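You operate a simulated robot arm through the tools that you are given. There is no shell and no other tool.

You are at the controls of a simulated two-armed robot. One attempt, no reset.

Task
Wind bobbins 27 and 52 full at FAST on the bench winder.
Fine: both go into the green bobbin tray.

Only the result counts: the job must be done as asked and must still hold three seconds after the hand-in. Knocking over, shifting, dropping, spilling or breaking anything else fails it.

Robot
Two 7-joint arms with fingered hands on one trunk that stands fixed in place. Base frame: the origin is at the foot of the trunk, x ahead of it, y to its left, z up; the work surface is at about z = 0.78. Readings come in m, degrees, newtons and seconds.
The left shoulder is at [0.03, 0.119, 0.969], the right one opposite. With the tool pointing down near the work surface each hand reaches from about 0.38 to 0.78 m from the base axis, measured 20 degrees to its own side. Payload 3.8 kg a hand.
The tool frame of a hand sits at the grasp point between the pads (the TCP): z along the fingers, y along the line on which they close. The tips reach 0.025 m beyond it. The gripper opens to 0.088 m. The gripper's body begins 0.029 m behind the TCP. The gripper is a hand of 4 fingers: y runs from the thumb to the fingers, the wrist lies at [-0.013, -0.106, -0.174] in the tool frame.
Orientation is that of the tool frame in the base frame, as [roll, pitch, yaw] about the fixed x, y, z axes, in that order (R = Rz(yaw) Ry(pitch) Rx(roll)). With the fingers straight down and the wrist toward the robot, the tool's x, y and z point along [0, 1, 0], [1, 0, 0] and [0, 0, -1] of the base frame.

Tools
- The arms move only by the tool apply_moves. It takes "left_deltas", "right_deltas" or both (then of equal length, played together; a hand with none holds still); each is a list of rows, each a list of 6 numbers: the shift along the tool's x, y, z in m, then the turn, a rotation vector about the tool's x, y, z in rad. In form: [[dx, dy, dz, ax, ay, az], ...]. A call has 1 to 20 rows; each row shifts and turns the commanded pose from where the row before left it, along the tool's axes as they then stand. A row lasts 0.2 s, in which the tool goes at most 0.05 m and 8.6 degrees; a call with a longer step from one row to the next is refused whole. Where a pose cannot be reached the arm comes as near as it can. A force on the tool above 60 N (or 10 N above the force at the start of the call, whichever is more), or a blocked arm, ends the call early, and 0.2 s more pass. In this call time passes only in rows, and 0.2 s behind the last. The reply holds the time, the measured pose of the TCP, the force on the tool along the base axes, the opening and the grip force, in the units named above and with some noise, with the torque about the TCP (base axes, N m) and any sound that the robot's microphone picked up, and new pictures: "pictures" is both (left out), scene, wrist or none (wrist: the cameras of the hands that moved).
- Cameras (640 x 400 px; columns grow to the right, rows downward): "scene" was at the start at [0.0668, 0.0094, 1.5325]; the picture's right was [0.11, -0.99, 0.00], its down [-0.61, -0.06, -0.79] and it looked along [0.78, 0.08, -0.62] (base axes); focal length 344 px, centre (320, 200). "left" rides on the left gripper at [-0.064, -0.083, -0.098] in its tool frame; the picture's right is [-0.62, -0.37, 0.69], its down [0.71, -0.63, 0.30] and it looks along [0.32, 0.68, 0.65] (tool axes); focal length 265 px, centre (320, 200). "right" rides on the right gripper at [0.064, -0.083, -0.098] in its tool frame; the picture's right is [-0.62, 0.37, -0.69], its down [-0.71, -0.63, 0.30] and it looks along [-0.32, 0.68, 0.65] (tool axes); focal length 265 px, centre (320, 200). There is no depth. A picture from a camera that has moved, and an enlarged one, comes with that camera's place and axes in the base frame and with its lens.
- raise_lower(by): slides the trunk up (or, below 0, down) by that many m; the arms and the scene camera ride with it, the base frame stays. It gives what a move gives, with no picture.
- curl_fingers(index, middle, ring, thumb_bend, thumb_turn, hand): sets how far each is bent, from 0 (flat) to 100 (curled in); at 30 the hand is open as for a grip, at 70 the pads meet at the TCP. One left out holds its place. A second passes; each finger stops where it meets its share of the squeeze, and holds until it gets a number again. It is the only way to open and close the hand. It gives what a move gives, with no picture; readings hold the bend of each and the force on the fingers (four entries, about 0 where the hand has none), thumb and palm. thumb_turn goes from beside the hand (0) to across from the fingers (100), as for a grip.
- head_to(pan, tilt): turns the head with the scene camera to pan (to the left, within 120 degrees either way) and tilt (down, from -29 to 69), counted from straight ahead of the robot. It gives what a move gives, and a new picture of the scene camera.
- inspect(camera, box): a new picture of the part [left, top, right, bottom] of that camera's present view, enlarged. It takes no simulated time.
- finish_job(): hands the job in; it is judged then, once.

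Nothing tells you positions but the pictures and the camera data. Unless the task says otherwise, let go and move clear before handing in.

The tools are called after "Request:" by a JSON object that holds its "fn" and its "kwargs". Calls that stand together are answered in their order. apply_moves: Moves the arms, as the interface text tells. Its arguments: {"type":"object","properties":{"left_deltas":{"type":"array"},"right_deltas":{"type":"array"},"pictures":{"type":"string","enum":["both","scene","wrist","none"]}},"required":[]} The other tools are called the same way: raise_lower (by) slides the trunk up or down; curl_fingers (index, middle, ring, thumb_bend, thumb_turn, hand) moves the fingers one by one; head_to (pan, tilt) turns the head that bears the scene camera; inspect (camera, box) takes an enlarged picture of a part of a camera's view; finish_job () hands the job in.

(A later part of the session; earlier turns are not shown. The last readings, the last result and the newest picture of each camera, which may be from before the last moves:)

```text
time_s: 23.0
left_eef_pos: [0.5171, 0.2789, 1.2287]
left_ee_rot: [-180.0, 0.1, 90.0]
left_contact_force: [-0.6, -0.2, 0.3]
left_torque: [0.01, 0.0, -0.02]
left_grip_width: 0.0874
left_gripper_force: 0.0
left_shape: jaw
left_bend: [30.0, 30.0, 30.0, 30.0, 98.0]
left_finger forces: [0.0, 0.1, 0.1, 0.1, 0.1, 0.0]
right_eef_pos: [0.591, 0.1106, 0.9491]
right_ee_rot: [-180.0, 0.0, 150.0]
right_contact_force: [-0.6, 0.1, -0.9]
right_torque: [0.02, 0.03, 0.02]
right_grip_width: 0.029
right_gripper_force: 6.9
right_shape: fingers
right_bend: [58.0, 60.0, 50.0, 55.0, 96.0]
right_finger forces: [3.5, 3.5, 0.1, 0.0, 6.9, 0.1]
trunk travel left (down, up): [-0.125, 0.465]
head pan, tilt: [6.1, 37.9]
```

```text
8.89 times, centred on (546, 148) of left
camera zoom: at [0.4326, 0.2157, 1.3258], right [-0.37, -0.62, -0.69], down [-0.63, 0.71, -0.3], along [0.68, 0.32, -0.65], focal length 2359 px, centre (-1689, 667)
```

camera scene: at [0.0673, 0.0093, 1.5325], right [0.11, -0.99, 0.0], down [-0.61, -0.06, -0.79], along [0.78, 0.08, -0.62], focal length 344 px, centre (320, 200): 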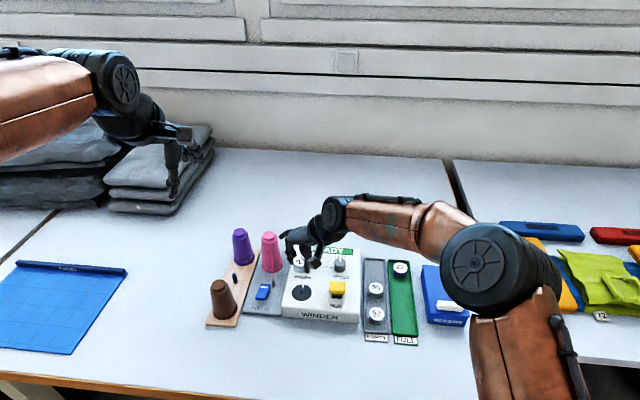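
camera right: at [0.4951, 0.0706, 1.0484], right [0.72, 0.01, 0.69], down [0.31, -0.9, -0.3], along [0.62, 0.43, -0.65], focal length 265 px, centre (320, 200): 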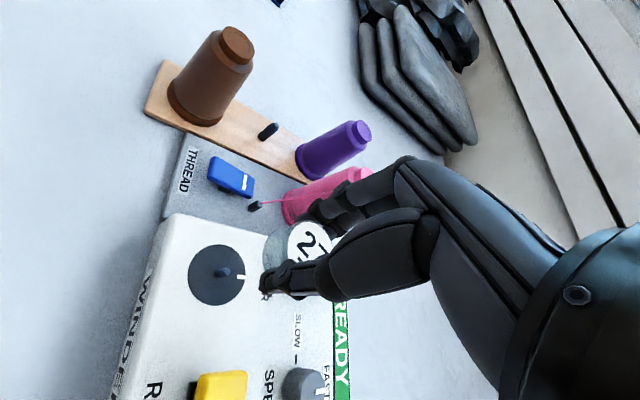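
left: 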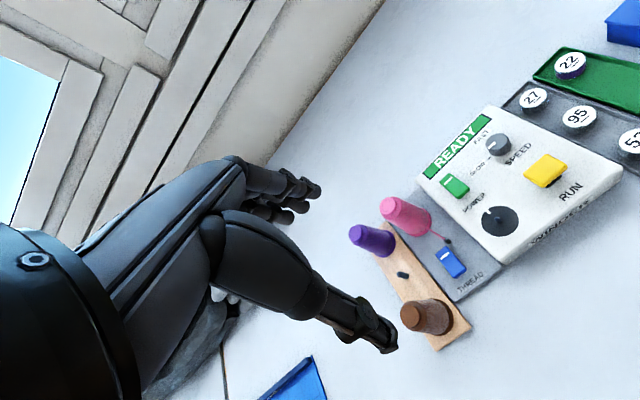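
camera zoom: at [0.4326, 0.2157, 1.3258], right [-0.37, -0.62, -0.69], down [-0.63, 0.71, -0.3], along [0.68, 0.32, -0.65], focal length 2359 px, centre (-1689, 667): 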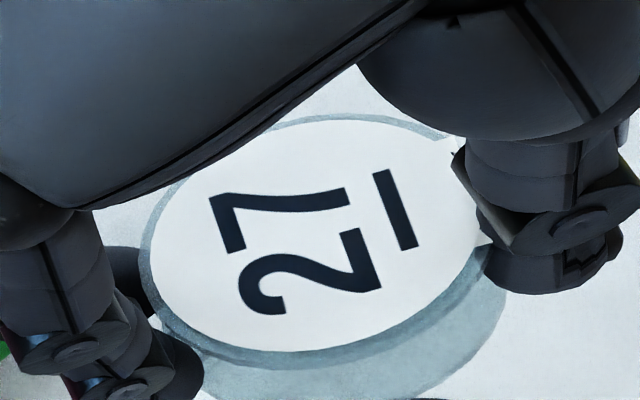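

The post top is at about (0.5876, 0.110, 0.848) and the bobbin axis is within 2–3 mm of it. I shift the bobbin 2.3 mm in y, lower it to just above the post and re-measure.

Request:
{"fn": "apply_moves", "kwargs": {"right_deltas": [[0.0012, 0.002, 0.02, 0, 0, 0], [0, 0, 0.025, 0, 0, 0], [0, 0, 0.02, 0, 0, 0]]}}

Request:
{"fn": "inspect", "kwargs": {"camera": "left", "box": [520, 145, 592, 190]}}

Request:
{"fn": "inspect", "kwargs": {"camera": "scene", "box": [284, 270, 324, 295]}}

Request:
{"fn": "inspect", "kwargs": {"camera": "right", "box": [220, 190, 380, 320]}}

```text
time_s: 23.8
left_eef_pos: [0.5165, 0.2803, 1.2282]
left_ee_rot: [-179.9, 0.0, 89.9]
left_contact_force: [-0.7, 0.2, -0.2]
left_torque: [0.01, 0.03, -0.02]
left_grip_width: 0.0877
left_gripper_force: 0.1
left_shape: jaw
left_bend: [30.0, 30.0, 30.0, 30.0, 98.0]
left_finger forces: [0.1, 0.1, 0.0, 0.1, 0.0, 0.0]
right_eef_pos: [0.591, 0.1119, 0.8845]
right_ee_rot: [-180.0, -0.1, 149.9]
right_contact_force: [0.4, 0.1, 0.2]
right_torque: [0.0, 0.0, 0.01]
right_grip_width: 0.0288
right_gripper_force: 7.0
right_shape: fingers
right_bend: [58.0, 60.0, 50.0, 55.0, 96.0]
right_finger forces: [3.4, 3.4, 0.0, 0.1, 6.8, 0.1]
trunk travel left (down, up): [-0.125, 0.465]
head pan, tilt: [6.1, 37.9]
camera scene: at [0.0672, 0.0096, 1.5325], right [0.11, -0.99, 0.0], down [-0.61, -0.06, -0.79], along [0.78, 0.08, -0.62], focal length 344 px, centre (320, 200)
camera right: at [0.4948, 0.073, 0.9828], right [0.72, 0.01, 0.69], down [0.3, -0.9, -0.3], along [0.62, 0.43, -0.65], focal length 265 px, centre (320, 200)
```

scene: 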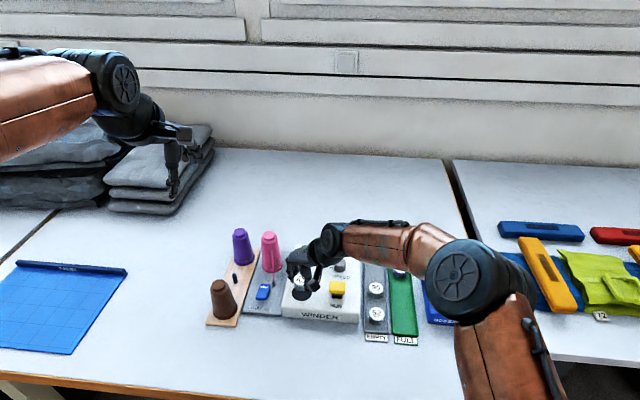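
right: 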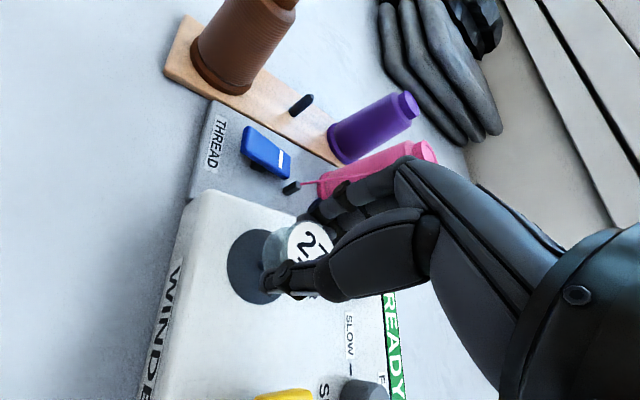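

```text
8.89 times, centred on (556, 168) of left
camera zoom: at [0.4329, 0.2157, 1.3257], right [-0.37, -0.62, -0.69], down [-0.63, 0.71, -0.3], along [0.68, 0.32, -0.65], focal length 2359 px, centre (-1778, 489)
```

zoom: 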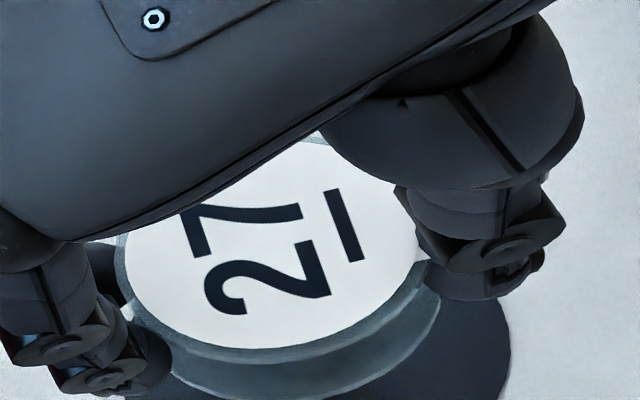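

```text
16.00 times, centred on (304, 282) of scene
camera zoom: at [0.0672, 0.0096, 1.5325], right [0.11, -0.99, 0.0], down [-0.61, -0.06, -0.79], along [0.78, 0.08, -0.62], focal length 5508 px, centre (576, -1120)
```

zoom: 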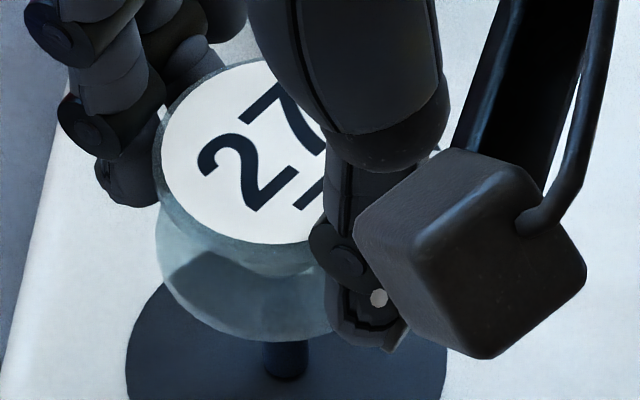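

```text
3.08 times, centred on (300, 255) of right
camera zoom: at [0.4948, 0.073, 0.9828], right [0.72, 0.01, 0.69], down [0.3, -0.9, -0.3], along [0.62, 0.43, -0.65], focal length 817 px, centre (382, 31)
```

zoom: 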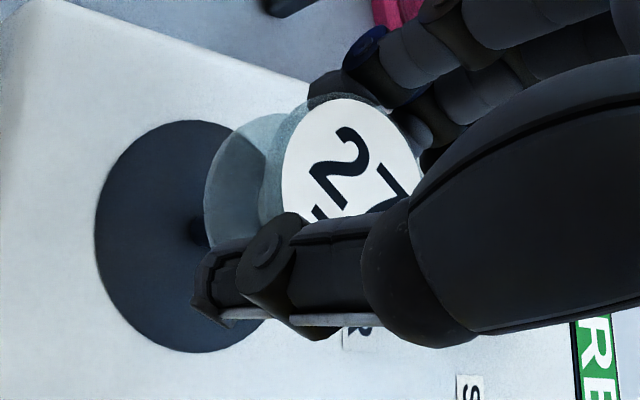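

Bobbin and post agree to about 1 mm in both views. I lower in small steps, watching the contact force as the post enters the bore.

Request:
{"fn": "apply_moves", "kwargs": {"right_deltas": [[0.0007, -0.0004, 0.006, 0, 0, 0], [0, 0, 0.005, 0, 0, 0], [0, 0, 0.004, 0, 0, 0]]}}

Request:
{"fn": "inspect", "kwargs": {"camera": "scene", "box": [284, 270, 324, 295]}}

```text
time_s: 24.6
left_eef_pos: [0.5172, 0.2796, 1.2278]
left_ee_rot: [-180.0, 0.1, 90.0]
left_contact_force: [-0.5, -0.3, 0.0]
left_torque: [0.01, 0.04, 0.02]
left_grip_width: 0.0877
left_gripper_force: 0.0
left_shape: jaw
left_bend: [30.0, 30.0, 30.0, 30.0, 98.0]
left_finger forces: [0.0, 0.0, 0.0, 0.1, 0.0, 0.0]
right_eef_pos: [0.5909, 0.1137, 0.8707]
right_ee_rot: [-180.0, 0.1, 150.0]
right_contact_force: [-0.3, -1.0, -0.4]
right_torque: [0.01, -0.01, -0.01]
right_grip_width: 0.0285
right_gripper_force: 6.6
right_shape: fingers
right_bend: [58.0, 60.0, 50.0, 55.0, 96.0]
right_finger forces: [3.4, 3.5, 0.0, 0.0, 7.0, 0.1]
trunk travel left (down, up): [-0.125, 0.465]
head pan, tilt: [6.1, 37.9]
camera scene: at [0.0671, 0.0096, 1.5325], right [0.11, -0.99, 0.0], down [-0.61, -0.06, -0.79], along [0.78, 0.08, -0.62], focal length 344 px, centre (320, 200)
camera right: at [0.494, 0.0734, 0.9681], right [0.72, 0.01, 0.69], down [0.3, -0.9, -0.3], along [0.62, 0.43, -0.65], focal length 265 px, centre (320, 200)
```

scene: 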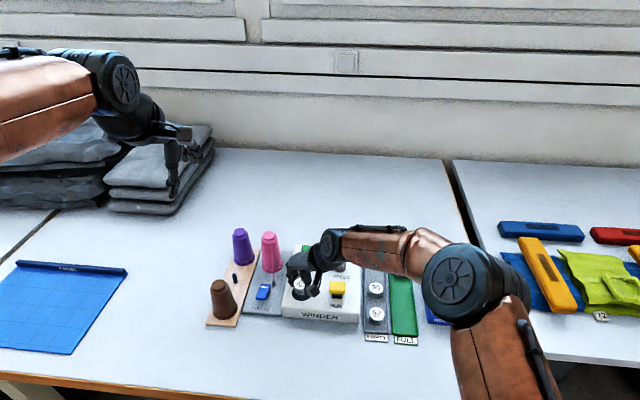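
right: 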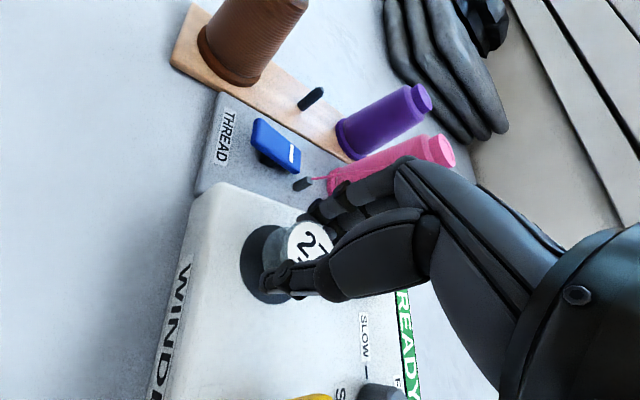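

```text
16.00 times, centred on (304, 282) of scene
camera zoom: at [0.0671, 0.0096, 1.5325], right [0.11, -0.99, 0.0], down [-0.61, -0.06, -0.79], along [0.78, 0.08, -0.62], focal length 5508 px, centre (576, -1120)
```

zoom: 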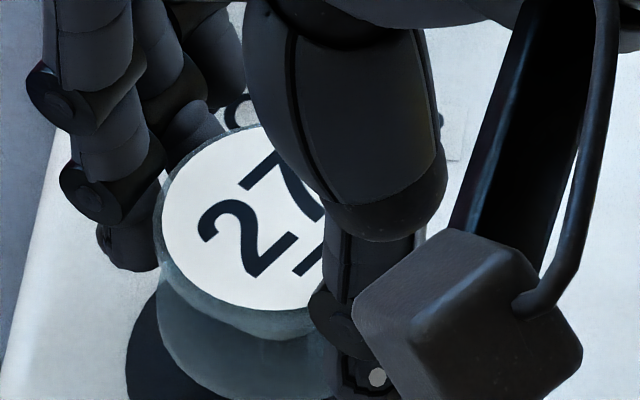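

Request:
{"fn": "apply_moves", "kwargs": {"right_deltas": [[0, 0, 0.004, 0, 0, 0], [0, 0, 0.003, 0, 0, 0]], "pictures": "none"}}

Request:
{"fn": "inspect", "kwargs": {"camera": "scene", "box": [284, 275, 324, 300]}}

Request:
{"fn": "inspect", "kwargs": {"camera": "left", "box": [520, 150, 592, 195]}}

```text
time_s: 25.2
left_eef_pos: [0.5166, 0.2804, 1.2292]
left_ee_rot: [179.9, 0.0, 90.0]
left_contact_force: [-0.8, -0.2, -0.5]
left_torque: [0.02, 0.02, -0.01]
left_grip_width: 0.0877
left_gripper_force: 0.1
left_shape: jaw
left_bend: [30.0, 30.0, 30.0, 30.0, 98.0]
left_finger forces: [0.0, 0.1, 0.0, 0.0, 0.0, 0.0]
right_eef_pos: [0.5913, 0.1133, 0.8631]
right_ee_rot: [-179.9, 0.0, 149.9]
right_contact_force: [0.0, -0.8, -0.4]
right_torque: [0.02, -0.03, 0.01]
right_grip_width: 0.0286
right_gripper_force: 6.7
right_shape: fingers
right_bend: [58.0, 60.0, 50.0, 55.0, 96.0]
right_finger forces: [3.4, 3.6, 0.0, 0.0, 6.9, 0.1]
trunk travel left (down, up): [-0.125, 0.465]
head pan, tilt: [6.1, 37.9]
```

```text
16.00 times, centred on (304, 288) of scene
camera zoom: at [0.067, 0.0095, 1.5325], right [0.11, -0.99, 0.0], down [-0.61, -0.06, -0.79], along [0.78, 0.08, -0.62], focal length 5508 px, centre (576, -1200)
```

zoom: 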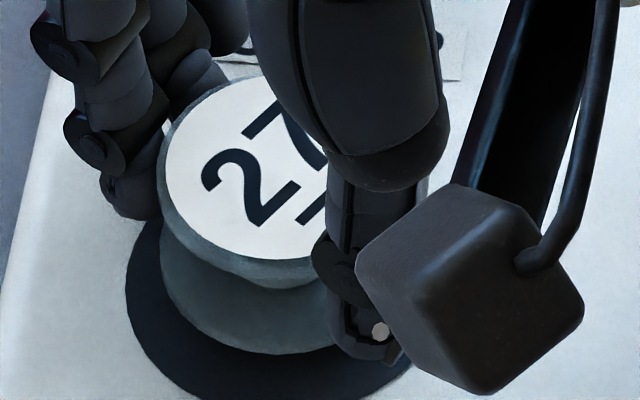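

```text
8.89 times, centred on (556, 172) of left
camera zoom: at [0.4326, 0.2156, 1.3258], right [-0.37, -0.62, -0.69], down [-0.63, 0.71, -0.3], along [0.68, 0.32, -0.65], focal length 2359 px, centre (-1778, 444)
```

zoom: 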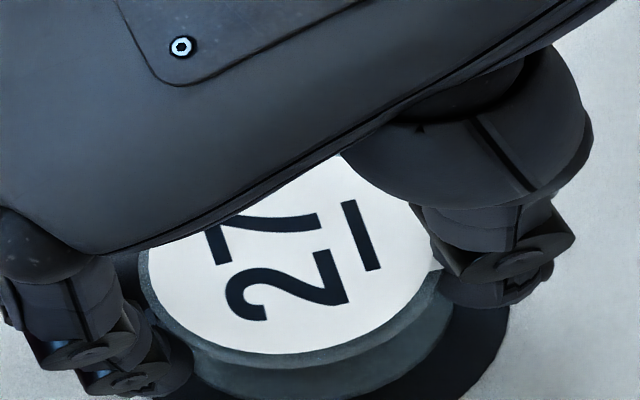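

The post is already about 9 mm inside the bore with no side force, and the bobbin base is about 7.6 mm above the disc. I lower the rest of the way.

Request:
{"fn": "apply_moves", "kwargs": {"right_deltas": [[0, 0, 0.004, 0, 0, 0], [0, 0, 0.003, 0, 0, 0]], "pictures": "none"}}

Request:
{"fn": "inspect", "kwargs": {"camera": "scene", "box": [284, 275, 324, 300]}}

Request:
{"fn": "inspect", "kwargs": {"camera": "left", "box": [520, 150, 592, 195]}}

```text
time_s: 25.8
left_eef_pos: [0.5168, 0.2793, 1.2293]
left_ee_rot: [180.0, 0.0, 90.0]
left_contact_force: [-0.5, 0.3, -0.2]
left_torque: [-0.01, -0.01, -0.01]
left_grip_width: 0.0877
left_gripper_force: 0.0
left_shape: jaw
left_bend: [30.0, 30.0, 30.0, 30.0, 98.0]
left_finger forces: [0.0, 0.0, 0.0, 0.1, 0.1, 0.0]
right_eef_pos: [0.5911, 0.1139, 0.8556]
right_ee_rot: [-180.0, 0.0, 149.8]
right_contact_force: [-0.1, -0.4, -1.0]
right_torque: [-0.01, -0.01, -0.01]
right_grip_width: 0.0286
right_gripper_force: 6.8
right_shape: fingers
right_bend: [58.0, 60.0, 50.0, 55.0, 96.0]
right_finger forces: [3.4, 3.6, 0.0, 0.0, 6.9, 0.0]
trunk travel left (down, up): [-0.125, 0.465]
head pan, tilt: [6.1, 37.9]
```

```text
16.00 times, centred on (304, 288) of scene
camera zoom: at [0.067, 0.0095, 1.5325], right [0.11, -0.99, 0.0], down [-0.61, -0.06, -0.79], along [0.78, 0.08, -0.62], focal length 5508 px, centre (576, -1200)
```

zoom: 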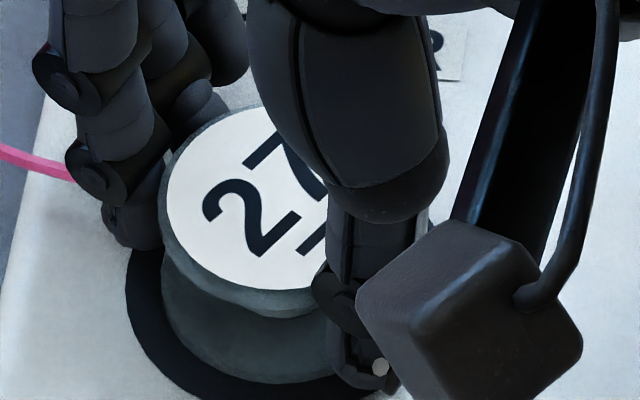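

```text
8.89 times, centred on (556, 172) of left
camera zoom: at [0.4327, 0.2157, 1.3258], right [-0.37, -0.62, -0.69], down [-0.63, 0.71, -0.3], along [0.68, 0.32, -0.65], focal length 2359 px, centre (-1778, 444)
```

zoom: 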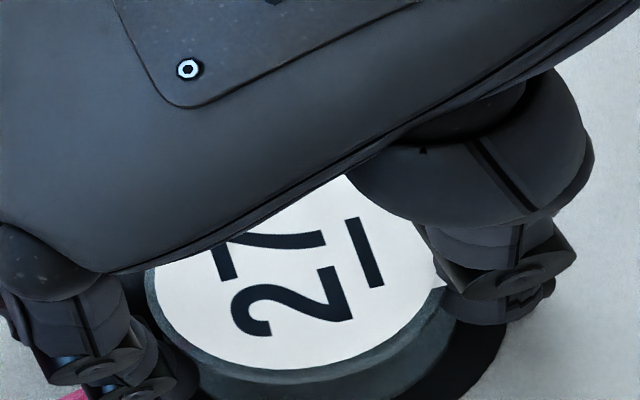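

The bobbin is within about 1 mm of the disc and the pink thread now runs to it. I set it down the last millimetre and open the fingers just enough to clear.

Request:
{"fn": "apply_moves", "kwargs": {"right_deltas": [[0, 0, 0.001, 0, 0, 0]], "pictures": "none"}}

Request:
{"fn": "curl_fingers", "kwargs": {"hand": "right", "index": 47, "middle": 47, "ring": 47, "thumb_bend": 44}}

Request:
{"fn": "inspect", "kwargs": {"camera": "scene", "box": [260, 240, 360, 310]}}

Request:
{"fn": "inspect", "kwargs": {"camera": "left", "box": [500, 140, 600, 200]}}

```text
time_s: 26.2
left_eef_pos: [0.5165, 0.2806, 1.2277]
left_ee_rot: [-180.0, 0.0, 90.0]
left_contact_force: [0.7, 0.4, 0.2]
left_torque: [0.01, -0.01, 0.0]
left_grip_width: 0.0876
left_gripper_force: 0.0
left_shape: jaw
left_bend: [30.0, 30.0, 30.0, 30.0, 98.0]
left_finger forces: [0.0, 0.1, 0.0, 0.1, 0.0, 0.0]
right_eef_pos: [0.5914, 0.1134, 0.8547]
right_ee_rot: [-179.9, 0.0, 150.1]
right_contact_force: [-0.3, 0.6, 0.2]
right_torque: [0.01, 0.0, 0.03]
right_grip_width: 0.0289
right_gripper_force: 6.6
right_shape: fingers
right_bend: [58.0, 60.0, 50.0, 55.0, 96.0]
right_finger forces: [3.3, 3.5, 0.0, 0.1, 7.1, 0.0]
trunk travel left (down, up): [-0.125, 0.465]
head pan, tilt: [6.1, 37.9]
```

```text
time_s: 27.2
left_eef_pos: [0.5163, 0.2803, 1.2289]
left_ee_rot: [-180.0, -0.1, 89.9]
left_contact_force: [-0.5, -0.5, -0.2]
left_torque: [0.03, -0.03, 0.0]
left_grip_width: 0.0878
left_gripper_force: 0.0
left_shape: jaw
left_bend: [30.0, 30.0, 30.0, 30.0, 98.0]
left_finger forces: [0.0, 0.0, 0.0, 0.1, 0.1, 0.0]
right_eef_pos: [0.5902, 0.114, 0.8545]
right_ee_rot: [180.0, -0.1, 150.0]
right_contact_force: [0.1, -0.6, -0.5]
right_torque: [-0.04, 0.0, 0.0]
right_grip_width: 0.0508
right_gripper_force: 0.1
right_shape: fingers
right_bend: [47.0, 47.0, 47.0, 44.0, 97.0]
right_finger forces: [0.1, 0.0, 0.0, 0.0, 0.0, 0.0]
trunk travel left (down, up): [-0.125, 0.465]
head pan, tilt: [6.1, 37.9]
```

```text
5.71 times, centred on (310, 275) of scene
camera zoom: at [0.0669, 0.0095, 1.5325], right [0.11, -0.99, 0.0], down [-0.61, -0.06, -0.79], along [0.78, 0.08, -0.62], focal length 1967 px, centre (377, -229)
```

zoom: 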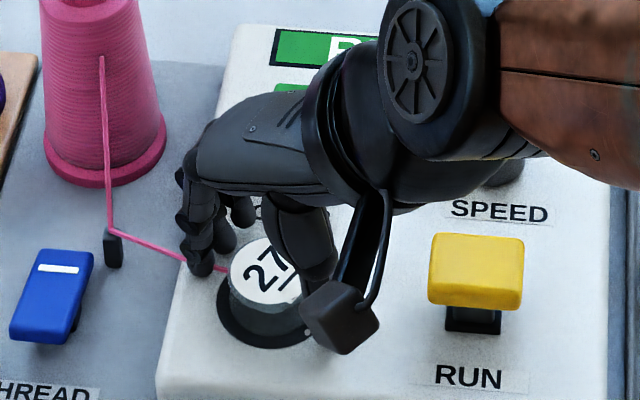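

```text
6.40 times, centred on (550, 170) of left
camera zoom: at [0.4326, 0.2156, 1.3258], right [-0.37, -0.62, -0.69], down [-0.63, 0.71, -0.3], along [0.68, 0.32, -0.65], focal length 1699 px, centre (-1152, 392)
```

zoom: 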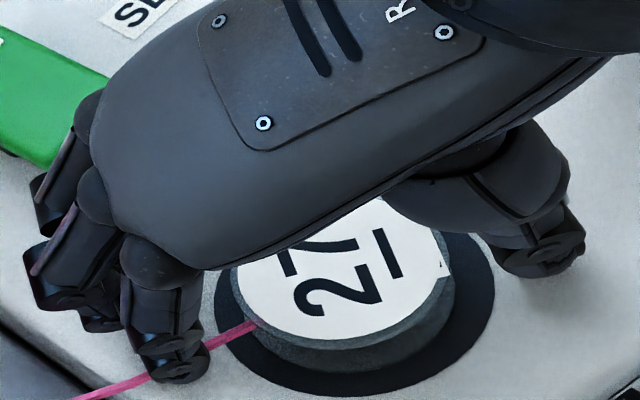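

Bobbin 27 is seated and threaded. I lift the hand straight up, clear of it.

Request:
{"fn": "apply_moves", "kwargs": {"right_deltas": [[0, 0, -0.01, 0, 0, 0], [0, 0, -0.02, 0, 0, 0], [0, 0, -0.03, 0, 0, 0], [0, 0, -0.03, 0, 0, 0]]}}

Request:
{"fn": "inspect", "kwargs": {"camera": "scene", "box": [240, 230, 370, 330]}}

Request:
{"fn": "inspect", "kwargs": {"camera": "left", "box": [440, 60, 640, 260]}}

```text
time_s: 28.2
left_eef_pos: [0.5153, 0.2803, 1.2296]
left_ee_rot: [180.0, 0.0, 89.9]
left_contact_force: [-0.3, 0.2, 0.0]
left_torque: [-0.02, 0.03, -0.01]
left_grip_width: 0.0875
left_gripper_force: 0.0
left_shape: jaw
left_bend: [30.0, 30.0, 30.0, 30.0, 98.0]
left_finger forces: [0.0, 0.0, 0.0, 0.0, 0.1, 0.0]
right_eef_pos: [0.5909, 0.1138, 0.9452]
right_ee_rot: [179.9, 0.0, 149.9]
right_contact_force: [0.5, -0.4, 0.0]
right_torque: [0.02, 0.0, 0.0]
right_grip_width: 0.051
right_gripper_force: 0.0
right_shape: fingers
right_bend: [47.0, 47.0, 47.0, 44.0, 97.0]
right_finger forces: [0.0, 0.1, 0.0, 0.0, 0.1, 0.0]
trunk travel left (down, up): [-0.125, 0.465]
head pan, tilt: [6.1, 37.9]
camera scene: at [0.0665, 0.0096, 1.5325], right [0.11, -0.99, 0.0], down [-0.61, -0.06, -0.79], along [0.78, 0.08, -0.61], focal length 344 px, centre (320, 200)
camera right: at [0.494, 0.0734, 1.0436], right [0.72, 0.01, 0.69], down [0.3, -0.9, -0.3], along [0.62, 0.43, -0.65], focal length 265 px, centre (320, 200)
```

scene: 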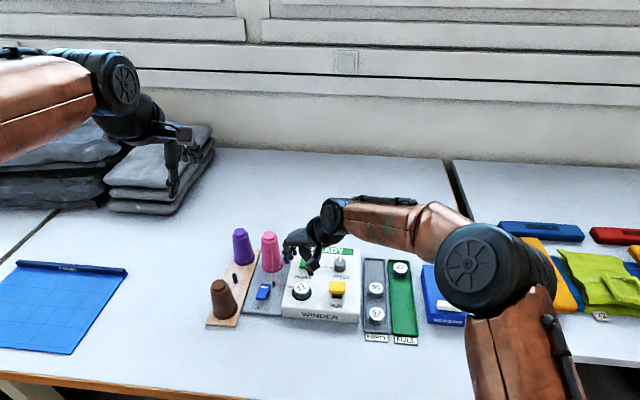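
right: 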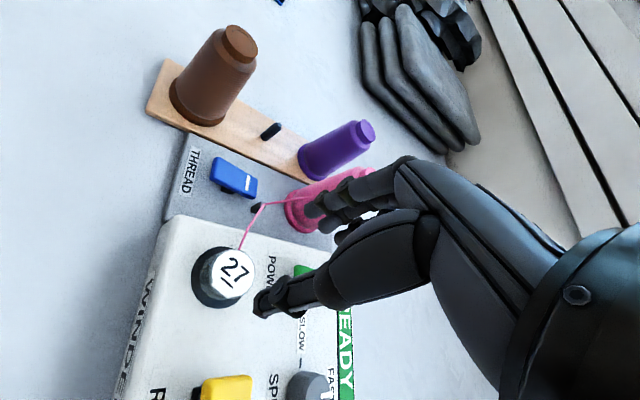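

```text
4.00 times, centred on (305, 280) of scene
camera zoom: at [0.0665, 0.0096, 1.5325], right [0.11, -0.99, 0.0], down [-0.61, -0.06, -0.79], along [0.78, 0.08, -0.61], focal length 1377 px, centre (380, -120)
```

zoom: 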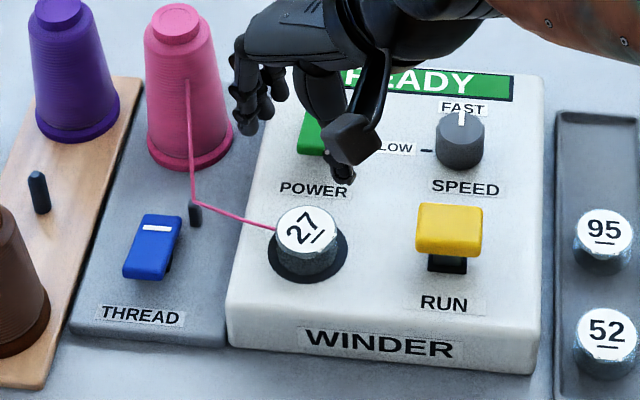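

```text
2.00 times, centred on (540, 160) of left
camera zoom: at [0.4323, 0.2157, 1.3259], right [-0.37, -0.62, -0.69], down [-0.63, 0.71, -0.3], along [0.68, 0.32, -0.65], focal length 531 px, centre (-120, 280)
```

zoom: 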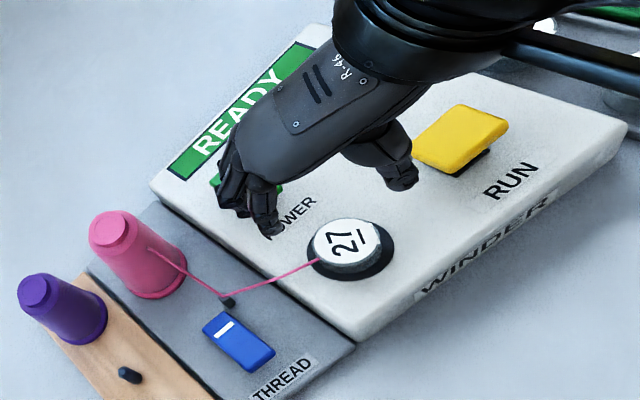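

Bobbin 27 sits on the spindle with thread attached, and the display reads READY. I close the right hand into a poking shape and move it above the RUN key at about (0.591, 0.023, 0.864).

Request:
{"fn": "curl_fingers", "kwargs": {"hand": "right", "index": 68, "middle": 68, "ring": 68, "thumb_bend": 68}}

Request:
{"fn": "apply_moves", "kwargs": {"right_deltas": [[-0.0151, -0.0262, 0, 0, 0, 0], [-0.0151, -0.0262, 0, 0, 0, 0], [-0.0151, -0.0262, 0.01, 0, 0, 0]]}}

Request:
{"fn": "inspect", "kwargs": {"camera": "left", "box": [520, 60, 640, 180]}}

Request:
{"fn": "inspect", "kwargs": {"camera": "scene", "box": [300, 240, 380, 310]}}

Request:
{"fn": "inspect", "kwargs": {"camera": "right", "box": [200, 160, 360, 340]}}

```text
time_s: 29.2
left_eef_pos: [0.5158, 0.2797, 1.2288]
left_ee_rot: [-179.9, 0.0, 90.0]
left_contact_force: [0.4, 0.3, 0.2]
left_torque: [0.02, 0.01, 0.0]
left_grip_width: 0.0874
left_gripper_force: 0.1
left_shape: jaw
left_bend: [30.0, 30.0, 30.0, 30.0, 98.0]
left_finger forces: [0.0, 0.0, 0.1, 0.0, 0.0, 0.1]
right_eef_pos: [0.5912, 0.1132, 0.9454]
right_ee_rot: [-179.9, 0.0, 150.0]
right_contact_force: [-0.6, 0.0, -0.5]
right_torque: [0.0, 0.01, -0.01]
right_grip_width: 0.0031
right_gripper_force: 0.2
right_shape: fingers
right_bend: [68.0, 68.0, 68.0, 68.0, 97.0]
right_finger forces: [0.0, 0.1, 0.1, 0.0, 0.0, 0.1]
trunk travel left (down, up): [-0.125, 0.465]
head pan, tilt: [6.1, 37.9]
```

```text
time_s: 30.0
left_eef_pos: [0.5157, 0.2783, 1.2286]
left_ee_rot: [180.0, 0.0, 89.9]
left_contact_force: [-0.1, 0.0, -0.2]
left_torque: [0.0, -0.04, -0.01]
left_grip_width: 0.0878
left_gripper_force: 0.1
left_shape: jaw
left_bend: [30.0, 30.0, 30.0, 30.0, 98.0]
left_finger forces: [0.0, 0.0, 0.0, 0.0, 0.1, 0.1]
right_eef_pos: [0.5916, 0.0227, 0.9342]
right_ee_rot: [179.9, 0.1, 150.1]
right_contact_force: [-0.5, -0.2, 0.1]
right_torque: [0.03, 0.0, -0.01]
right_grip_width: 0.003
right_gripper_force: 0.1
right_shape: fingers
right_bend: [68.0, 68.0, 68.0, 68.0, 97.0]
right_finger forces: [0.0, 0.0, 0.0, 0.0, 0.1, 0.1]
trunk travel left (down, up): [-0.125, 0.465]
head pan, tilt: [6.1, 37.9]
camera scene: at [0.0671, 0.0085, 1.5325], right [0.11, -0.99, 0.0], down [-0.61, -0.06, -0.79], along [0.78, 0.08, -0.62], focal length 344 px, centre (320, 200)
camera right: at [0.4935, -0.0184, 1.0329], right [0.72, 0.01, 0.69], down [0.3, -0.9, -0.31], along [0.62, 0.43, -0.65], focal length 265 px, centre (320, 200)
```

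scene: 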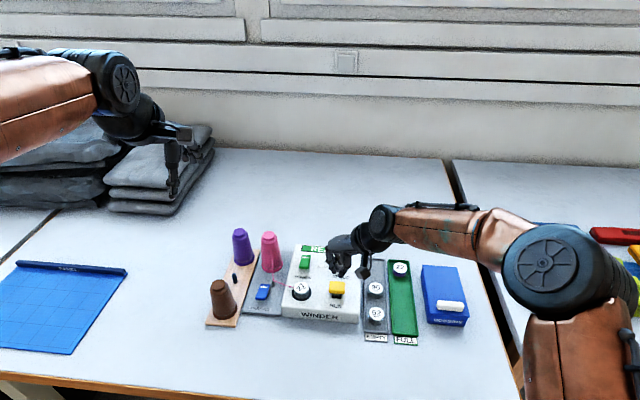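
right: 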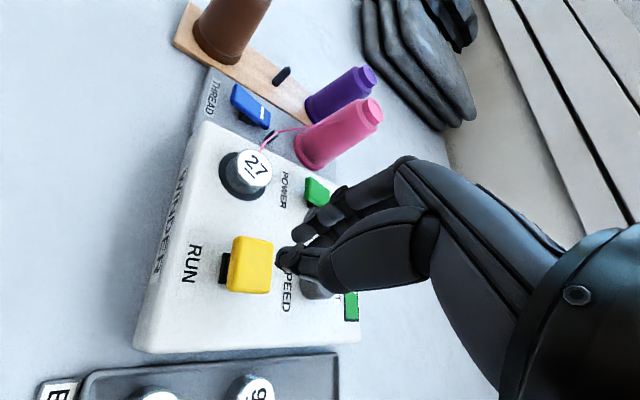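

```text
3.33 times, centred on (580, 120) of left
camera zoom: at [0.4327, 0.2147, 1.3259], right [-0.37, -0.62, -0.69], down [-0.63, 0.71, -0.3], along [0.68, 0.32, -0.65], focal length 885 px, centre (-547, 467)
```

zoom: 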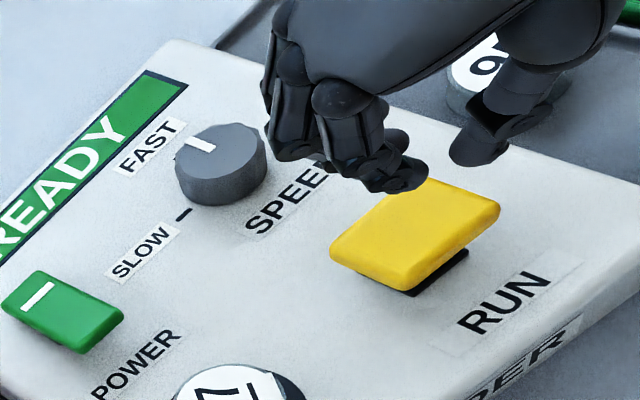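

```text
5.71 times, centred on (340, 275) of scene
camera zoom: at [0.0671, 0.0085, 1.5325], right [0.11, -0.99, 0.0], down [-0.61, -0.06, -0.79], along [0.78, 0.08, -0.62], focal length 1967 px, centre (206, -229)
```

zoom: 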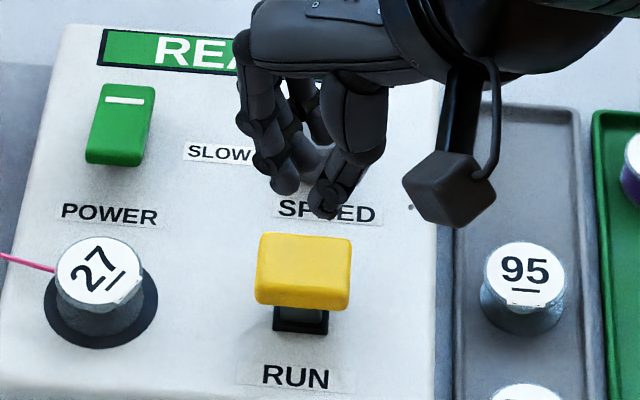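

```text
2.22 times, centred on (280, 250) of right
camera zoom: at [0.4935, -0.0184, 1.0329], right [0.72, 0.01, 0.69], down [0.3, -0.9, -0.31], along [0.62, 0.43, -0.65], focal length 590 px, centre (409, 89)
```

zoom: 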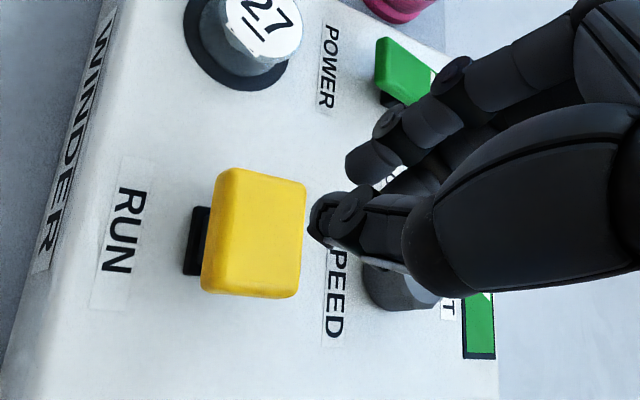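

Request:
{"fn": "apply_moves", "kwargs": {"right_deltas": [[0, 0, 0.02, 0, 0, 0], [0, 0, 0.015, 0, 0, 0]], "pictures": "none"}}

Request:
{"fn": "inspect", "kwargs": {"camera": "left", "box": [520, 60, 640, 180]}}

Request:
{"fn": "inspect", "kwargs": {"camera": "scene", "box": [300, 240, 380, 310]}}

```text
time_s: 30.6
left_eef_pos: [0.5174, 0.2799, 1.2279]
left_ee_rot: [-180.0, 0.0, 90.1]
left_contact_force: [-1.3, 0.7, 0.5]
left_torque: [0.02, 0.01, 0.01]
left_grip_width: 0.0875
left_gripper_force: 0.0
left_shape: jaw
left_bend: [30.0, 30.0, 30.0, 30.0, 98.0]
left_finger forces: [0.1, 0.1, 0.0, 0.0, 0.1, 0.1]
right_eef_pos: [0.5911, 0.0223, 0.8993]
right_ee_rot: [180.0, 0.1, 150.1]
right_contact_force: [-1.3, -0.3, 0.5]
right_torque: [0.03, -0.01, -0.01]
right_grip_width: 0.0031
right_gripper_force: 0.0
right_shape: fingers
right_bend: [68.0, 68.0, 68.0, 68.0, 97.0]
right_finger forces: [0.1, 0.0, 0.1, 0.0, 0.0, 0.1]
trunk travel left (down, up): [-0.125, 0.465]
head pan, tilt: [6.1, 37.9]
```

```text
3.33 times, centred on (580, 120) of left
camera zoom: at [0.4327, 0.2157, 1.3257], right [-0.37, -0.62, -0.69], down [-0.63, 0.71, -0.3], along [0.68, 0.32, -0.65], focal length 885 px, centre (-547, 467)
```

zoom: 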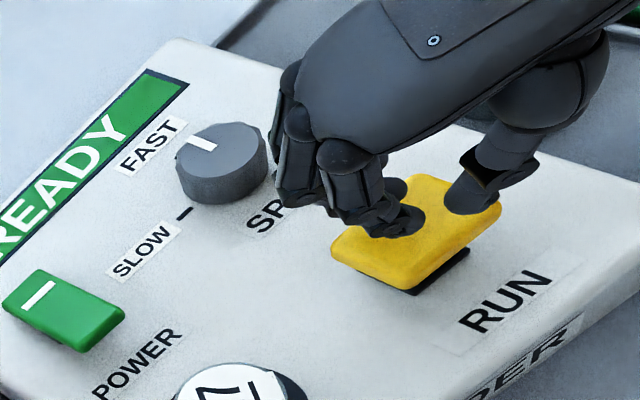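

```text
5.71 times, centred on (340, 275) of scene
camera zoom: at [0.067, 0.0096, 1.5325], right [0.11, -0.99, 0.0], down [-0.61, -0.06, -0.79], along [0.78, 0.08, -0.62], focal length 1967 px, centre (206, -229)
```

zoom: 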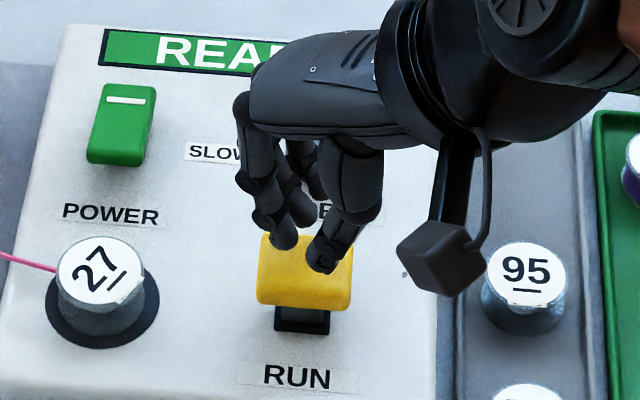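

The fingertips are about 1 cm above the RUN key. I press down in small steps and watch the force, sound and display.

Request:
{"fn": "apply_moves", "kwargs": {"right_deltas": [[0, 0, 0.005, 0, 0, 0], [0, 0, 0.005, 0, 0, 0]], "pictures": "none"}}

Request:
{"fn": "inspect", "kwargs": {"camera": "left", "box": [440, 60, 640, 200]}}

Request:
{"fn": "inspect", "kwargs": {"camera": "scene", "box": [270, 240, 370, 310]}}

```text
time_s: 31.2
left_eef_pos: [0.5169, 0.2796, 1.2285]
left_ee_rot: [180.0, 0.0, 90.0]
left_contact_force: [-0.1, -0.1, -0.2]
left_torque: [-0.01, 0.02, -0.01]
left_grip_width: 0.0876
left_gripper_force: 0.2
left_shape: jaw
left_bend: [30.0, 30.0, 30.0, 30.0, 98.0]
left_finger forces: [0.0, 0.0, 0.0, 0.1, 0.1, 0.1]
right_eef_pos: [0.5915, 0.024, 0.8897]
right_ee_rot: [180.0, 0.0, 150.0]
right_contact_force: [0.3, -0.2, 0.0]
right_torque: [0.04, 0.02, 0.0]
right_grip_width: 0.0031
right_gripper_force: 0.1
right_shape: fingers
right_bend: [68.0, 68.0, 68.0, 68.0, 97.0]
right_finger forces: [0.1, 0.1, 0.0, 0.0, 0.1, 0.1]
trunk travel left (down, up): [-0.125, 0.465]
head pan, tilt: [6.1, 37.9]
```

```text
2.86 times, centred on (540, 130) of left
camera zoom: at [0.4326, 0.2156, 1.3258], right [-0.37, -0.62, -0.69], down [-0.63, 0.71, -0.3], along [0.68, 0.32, -0.65], focal length 758 px, centre (-309, 400)
```

zoom: 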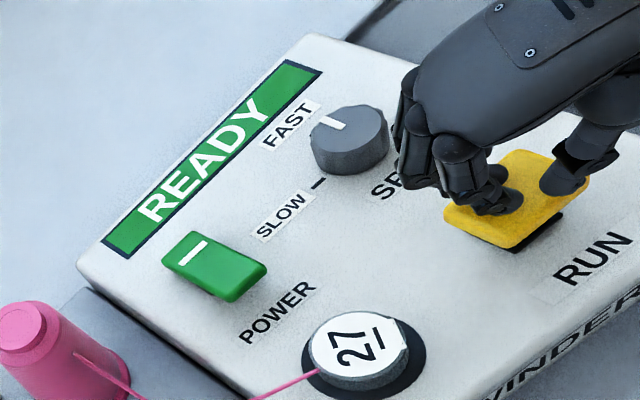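

```text
5.71 times, centred on (320, 275) of scene
camera zoom: at [0.067, 0.0094, 1.5325], right [0.11, -0.99, 0.0], down [-0.61, -0.06, -0.79], along [0.78, 0.08, -0.62], focal length 1967 px, centre (320, -229)
```

zoom: 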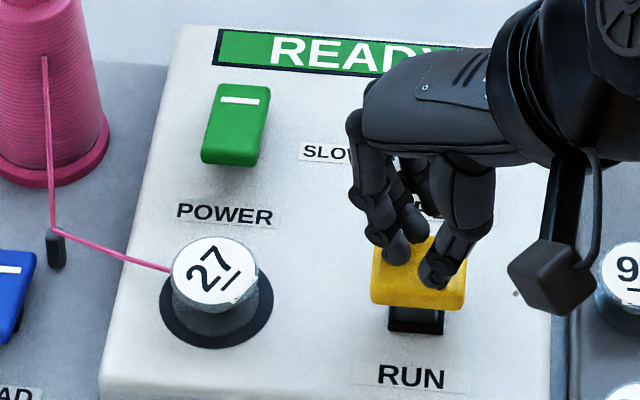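

Request:
{"fn": "apply_moves", "kwargs": {"right_deltas": [[0, 0, 0.002, 0, 0, 0], [0, 0, 0.002, 0, 0, 0]], "pictures": "none"}}

Request:
{"fn": "inspect", "kwargs": {"camera": "left", "box": [440, 60, 640, 200]}}

```text
time_s: 31.8
left_eef_pos: [0.5163, 0.28, 1.227]
left_ee_rot: [180.0, 0.1, 90.0]
left_contact_force: [0.6, -1.0, 0.5]
left_torque: [-0.01, -0.01, 0.0]
left_grip_width: 0.0875
left_gripper_force: 0.1
left_shape: jaw
left_bend: [30.0, 30.0, 30.0, 30.0, 98.0]
left_finger forces: [0.0, 0.1, 0.0, 0.0, 0.1, 0.0]
right_eef_pos: [0.5926, 0.0222, 0.8868]
right_ee_rot: [-180.0, 0.0, 149.9]
right_contact_force: [0.2, 0.3, 0.4]
right_torque: [-0.02, 0.03, -0.04]
right_grip_width: 0.0029
right_gripper_force: 0.1
right_shape: fingers
right_bend: [68.0, 68.0, 68.0, 68.0, 97.0]
right_finger forces: [0.0, 0.1, 0.0, 0.0, 0.0, 0.0]
trunk travel left (down, up): [-0.125, 0.465]
head pan, tilt: [6.1, 37.9]
```

```text
2.86 times, centred on (540, 130) of left
camera zoom: at [0.4326, 0.2156, 1.3258], right [-0.37, -0.62, -0.69], down [-0.63, 0.71, -0.3], along [0.68, 0.32, -0.65], focal length 758 px, centre (-309, 400)
```

zoom: 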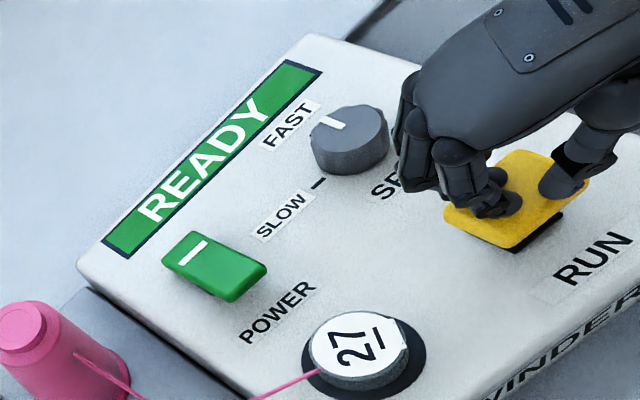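

Request:
{"fn": "apply_moves", "kwargs": {"right_deltas": [[0, 0, 0.002, 0, 0, 0], [0, 0, 0.002, 0, 0, 0]], "pictures": "none"}}

Request:
{"fn": "inspect", "kwargs": {"camera": "left", "box": [440, 60, 640, 200]}}

```text
time_s: 32.4
left_eef_pos: [0.5165, 0.279, 1.2284]
left_ee_rot: [-179.9, 0.1, 90.0]
left_contact_force: [-0.3, 0.9, -0.1]
left_torque: [0.01, -0.06, -0.01]
left_grip_width: 0.0876
left_gripper_force: 0.0
left_shape: jaw
left_bend: [30.0, 30.0, 30.0, 30.0, 98.0]
left_finger forces: [0.1, 0.0, 0.0, 0.0, 0.1, 0.0]
right_eef_pos: [0.5917, 0.0225, 0.8823]
right_ee_rot: [179.9, 0.0, 149.9]
right_contact_force: [-0.4, 0.0, 1.0]
right_torque: [0.03, 0.03, 0.02]
right_grip_width: 0.0029
right_gripper_force: 0.6
right_shape: fingers
right_bend: [68.0, 68.0, 68.0, 68.0, 97.0]
right_finger forces: [0.0, 0.2, 0.0, 0.0, 0.6, 0.1]
trunk travel left (down, up): [-0.125, 0.465]
head pan, tilt: [6.1, 37.9]
```

```text
2.86 times, centred on (540, 130) of left
camera zoom: at [0.4325, 0.2156, 1.3258], right [-0.37, -0.62, -0.69], down [-0.63, 0.71, -0.3], along [0.68, 0.32, -0.65], focal length 758 px, centre (-309, 400)
```

zoom: 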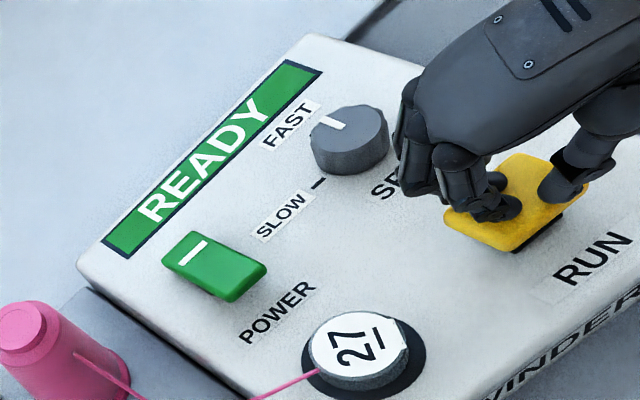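

Contact has just begun. I keep pressing 2 mm at a time.

Request:
{"fn": "apply_moves", "kwargs": {"right_deltas": [[0, 0, 0.002, 0, 0, 0], [0, 0, 0.001, 0, 0, 0]], "pictures": "none"}}

Request:
{"fn": "inspect", "kwargs": {"camera": "left", "box": [440, 60, 640, 200]}}

```text
time_s: 33.0
left_eef_pos: [0.5176, 0.2799, 1.2294]
left_ee_rot: [-180.0, 0.0, 89.9]
left_contact_force: [0.0, 0.4, 0.0]
left_torque: [0.03, 0.01, 0.01]
left_grip_width: 0.0876
left_gripper_force: 0.0
left_shape: jaw
left_bend: [30.0, 30.0, 30.0, 30.0, 98.0]
left_finger forces: [0.0, 0.1, 0.0, 0.1, 0.0, 0.0]
right_eef_pos: [0.5916, 0.0217, 0.8781]
right_ee_rot: [179.9, 0.0, 149.9]
right_contact_force: [-0.2, -0.3, 0.8]
right_torque: [-0.02, 0.02, 0.01]
right_grip_width: 0.0028
right_gripper_force: 0.4
right_shape: fingers
right_bend: [68.0, 68.0, 68.0, 68.0, 98.0]
right_finger forces: [0.1, 0.1, 0.1, 0.0, 0.7, 0.0]
trunk travel left (down, up): [-0.125, 0.465]
head pan, tilt: [6.1, 37.9]
```

```text
2.86 times, centred on (540, 130) of left
camera zoom: at [0.4325, 0.2156, 1.3258], right [-0.37, -0.62, -0.69], down [-0.63, 0.71, -0.3], along [0.68, 0.32, -0.65], focal length 758 px, centre (-309, 400)
```

zoom: 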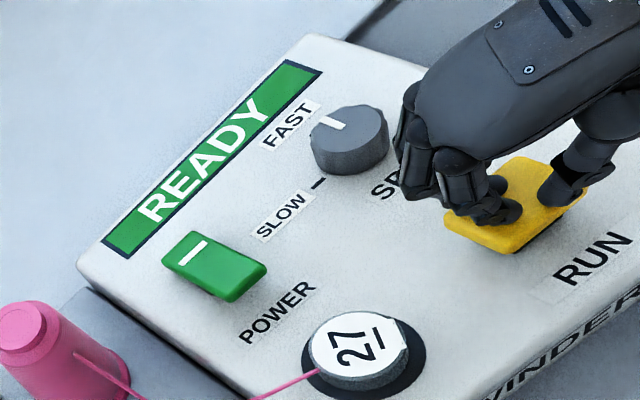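

Request:
{"fn": "apply_moves", "kwargs": {"right_deltas": [[0, 0, 0.002, 0, 0, 0], [0, 0, 0.002, 0, 0, 0]], "pictures": "none"}}

Request:
{"fn": "inspect", "kwargs": {"camera": "left", "box": [440, 60, 640, 200]}}

```text
time_s: 33.6
left_eef_pos: [0.5169, 0.28, 1.2285]
left_ee_rot: [180.0, 0.0, 90.1]
left_contact_force: [-0.1, -1.1, 0.0]
left_torque: [0.0, 0.0, -0.03]
left_grip_width: 0.0875
left_gripper_force: 0.0
left_shape: jaw
left_bend: [30.0, 30.0, 30.0, 30.0, 98.0]
left_finger forces: [0.0, 0.1, 0.0, 0.1, 0.0, 0.0]
right_eef_pos: [0.5916, 0.0225, 0.8751]
right_ee_rot: [180.0, 0.0, 149.9]
right_contact_force: [-0.2, 0.5, 1.9]
right_torque: [0.01, 0.05, 0.02]
right_grip_width: 0.0029
right_gripper_force: 0.8
right_shape: fingers
right_bend: [68.0, 68.0, 68.0, 68.0, 98.0]
right_finger forces: [0.2, 0.2, 0.0, 0.0, 1.0, 0.0]
trunk travel left (down, up): [-0.125, 0.465]
head pan, tilt: [6.1, 37.9]
```

```text
2.86 times, centred on (540, 130) of left
camera zoom: at [0.4324, 0.2156, 1.3259], right [-0.37, -0.62, -0.69], down [-0.63, 0.71, -0.3], along [0.68, 0.32, -0.65], focal length 758 px, centre (-309, 400)
```

zoom: 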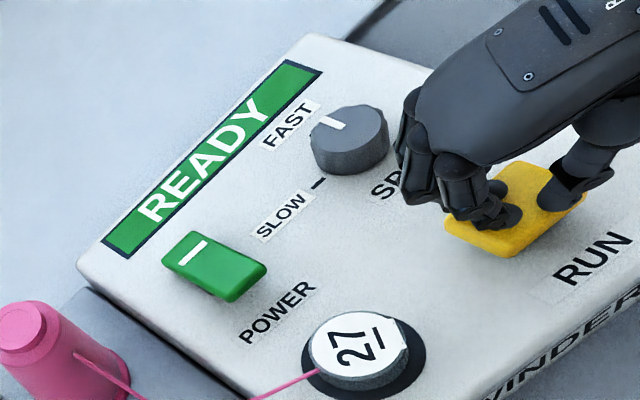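

Request:
{"fn": "apply_moves", "kwargs": {"right_deltas": [[0, 0, 0.002, 0, 0, 0], [0, 0, 0.002, 0, 0, 0]], "pictures": "none"}}

Request:
{"fn": "inspect", "kwargs": {"camera": "left", "box": [440, 60, 640, 200]}}

```text
time_s: 34.2
left_eef_pos: [0.5163, 0.28, 1.2285]
left_ee_rot: [180.0, 0.1, 90.0]
left_contact_force: [-0.2, -0.1, 0.6]
left_torque: [0.02, -0.04, 0.03]
left_grip_width: 0.0876
left_gripper_force: 0.1
left_shape: jaw
left_bend: [30.0, 30.0, 30.0, 30.0, 98.0]
left_finger forces: [0.0, 0.1, 0.1, 0.1, 0.0, 0.0]
right_eef_pos: [0.5922, 0.0224, 0.8714]
right_ee_rot: [180.0, 0.0, 149.9]
right_contact_force: [-0.1, -0.5, -1.0]
right_torque: [0.01, -0.01, 0.04]
right_grip_width: 0.0028
right_gripper_force: 0.1
right_shape: fingers
right_bend: [68.0, 68.0, 68.0, 68.0, 98.0]
right_finger forces: [0.1, 0.0, 0.0, 0.0, 0.0, 0.0]
trunk travel left (down, up): [-0.125, 0.465]
head pan, tilt: [6.1, 37.9]
```

```text
2.86 times, centred on (540, 130) of left
camera zoom: at [0.4326, 0.2156, 1.3258], right [-0.37, -0.62, -0.69], down [-0.63, 0.71, -0.3], along [0.68, 0.32, -0.65], focal length 758 px, centre (-309, 400)
```

zoom: 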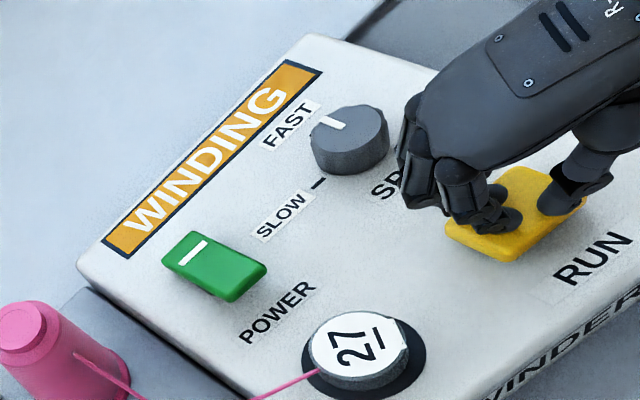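

The display reads WINDING and the key seems latched down, with no force on the fingers. I hold still and watch the progress.

Request:
{"fn": "apply_moves", "kwargs": {"right_deltas": [[0, 0, 0, 0, 0, 0], [0, 0, 0, 0, 0, 0], [0, 0, 0, 0, 0, 0], [0, 0, 0, 0, 0, 0]], "pictures": "none"}}

Request:
{"fn": "inspect", "kwargs": {"camera": "left", "box": [440, 60, 640, 200]}}

Request:
{"fn": "inspect", "kwargs": {"camera": "scene", "box": [270, 240, 370, 310]}}

```text
time_s: 35.2
left_eef_pos: [0.5174, 0.2785, 1.2285]
left_ee_rot: [180.0, 0.0, 90.0]
left_contact_force: [-0.8, 0.5, -0.5]
left_torque: [0.0, 0.01, 0.04]
left_grip_width: 0.0877
left_gripper_force: 0.1
left_shape: jaw
left_bend: [30.0, 30.0, 30.0, 30.0, 98.0]
left_finger forces: [0.1, 0.1, 0.0, 0.0, 0.0, 0.0]
right_eef_pos: [0.5907, 0.0233, 0.8704]
right_ee_rot: [179.9, 0.0, 150.0]
right_contact_force: [0.4, 0.5, -0.5]
right_torque: [0.0, 0.02, 0.04]
right_grip_width: 0.003
right_gripper_force: 0.1
right_shape: fingers
right_bend: [68.0, 68.0, 68.0, 68.0, 98.0]
right_finger forces: [0.0, 0.0, 0.1, 0.1, 0.0, 0.0]
trunk travel left (down, up): [-0.125, 0.465]
head pan, tilt: [6.1, 37.9]
```

```text
2.86 times, centred on (540, 130) of left
camera zoom: at [0.4326, 0.2156, 1.3258], right [-0.37, -0.62, -0.69], down [-0.63, 0.71, -0.3], along [0.68, 0.32, -0.65], focal length 758 px, centre (-309, 400)
```

zoom: 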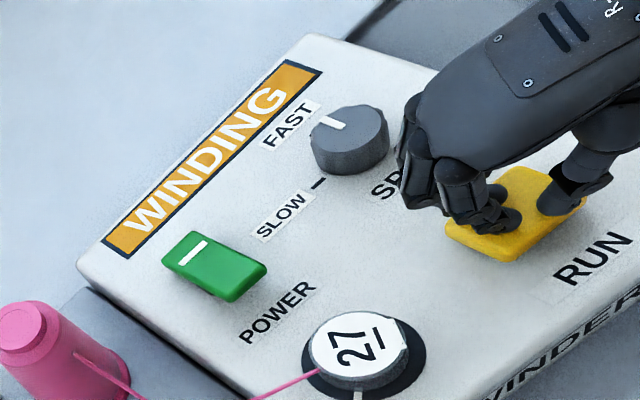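

```text
5.71 times, centred on (320, 275) of scene
camera zoom: at [0.0669, 0.0095, 1.5325], right [0.11, -0.99, 0.0], down [-0.61, -0.06, -0.79], along [0.78, 0.08, -0.62], focal length 1967 px, centre (320, -229)
```

zoom: 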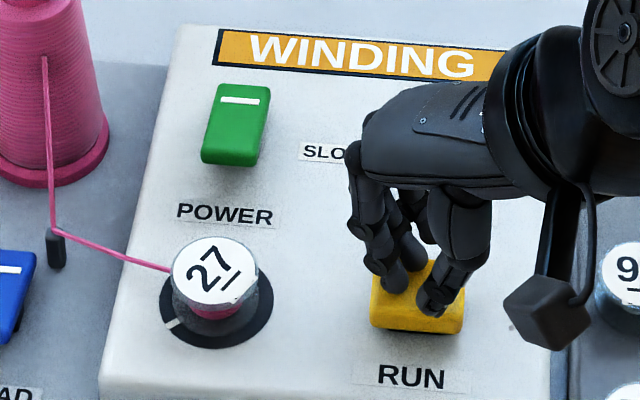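

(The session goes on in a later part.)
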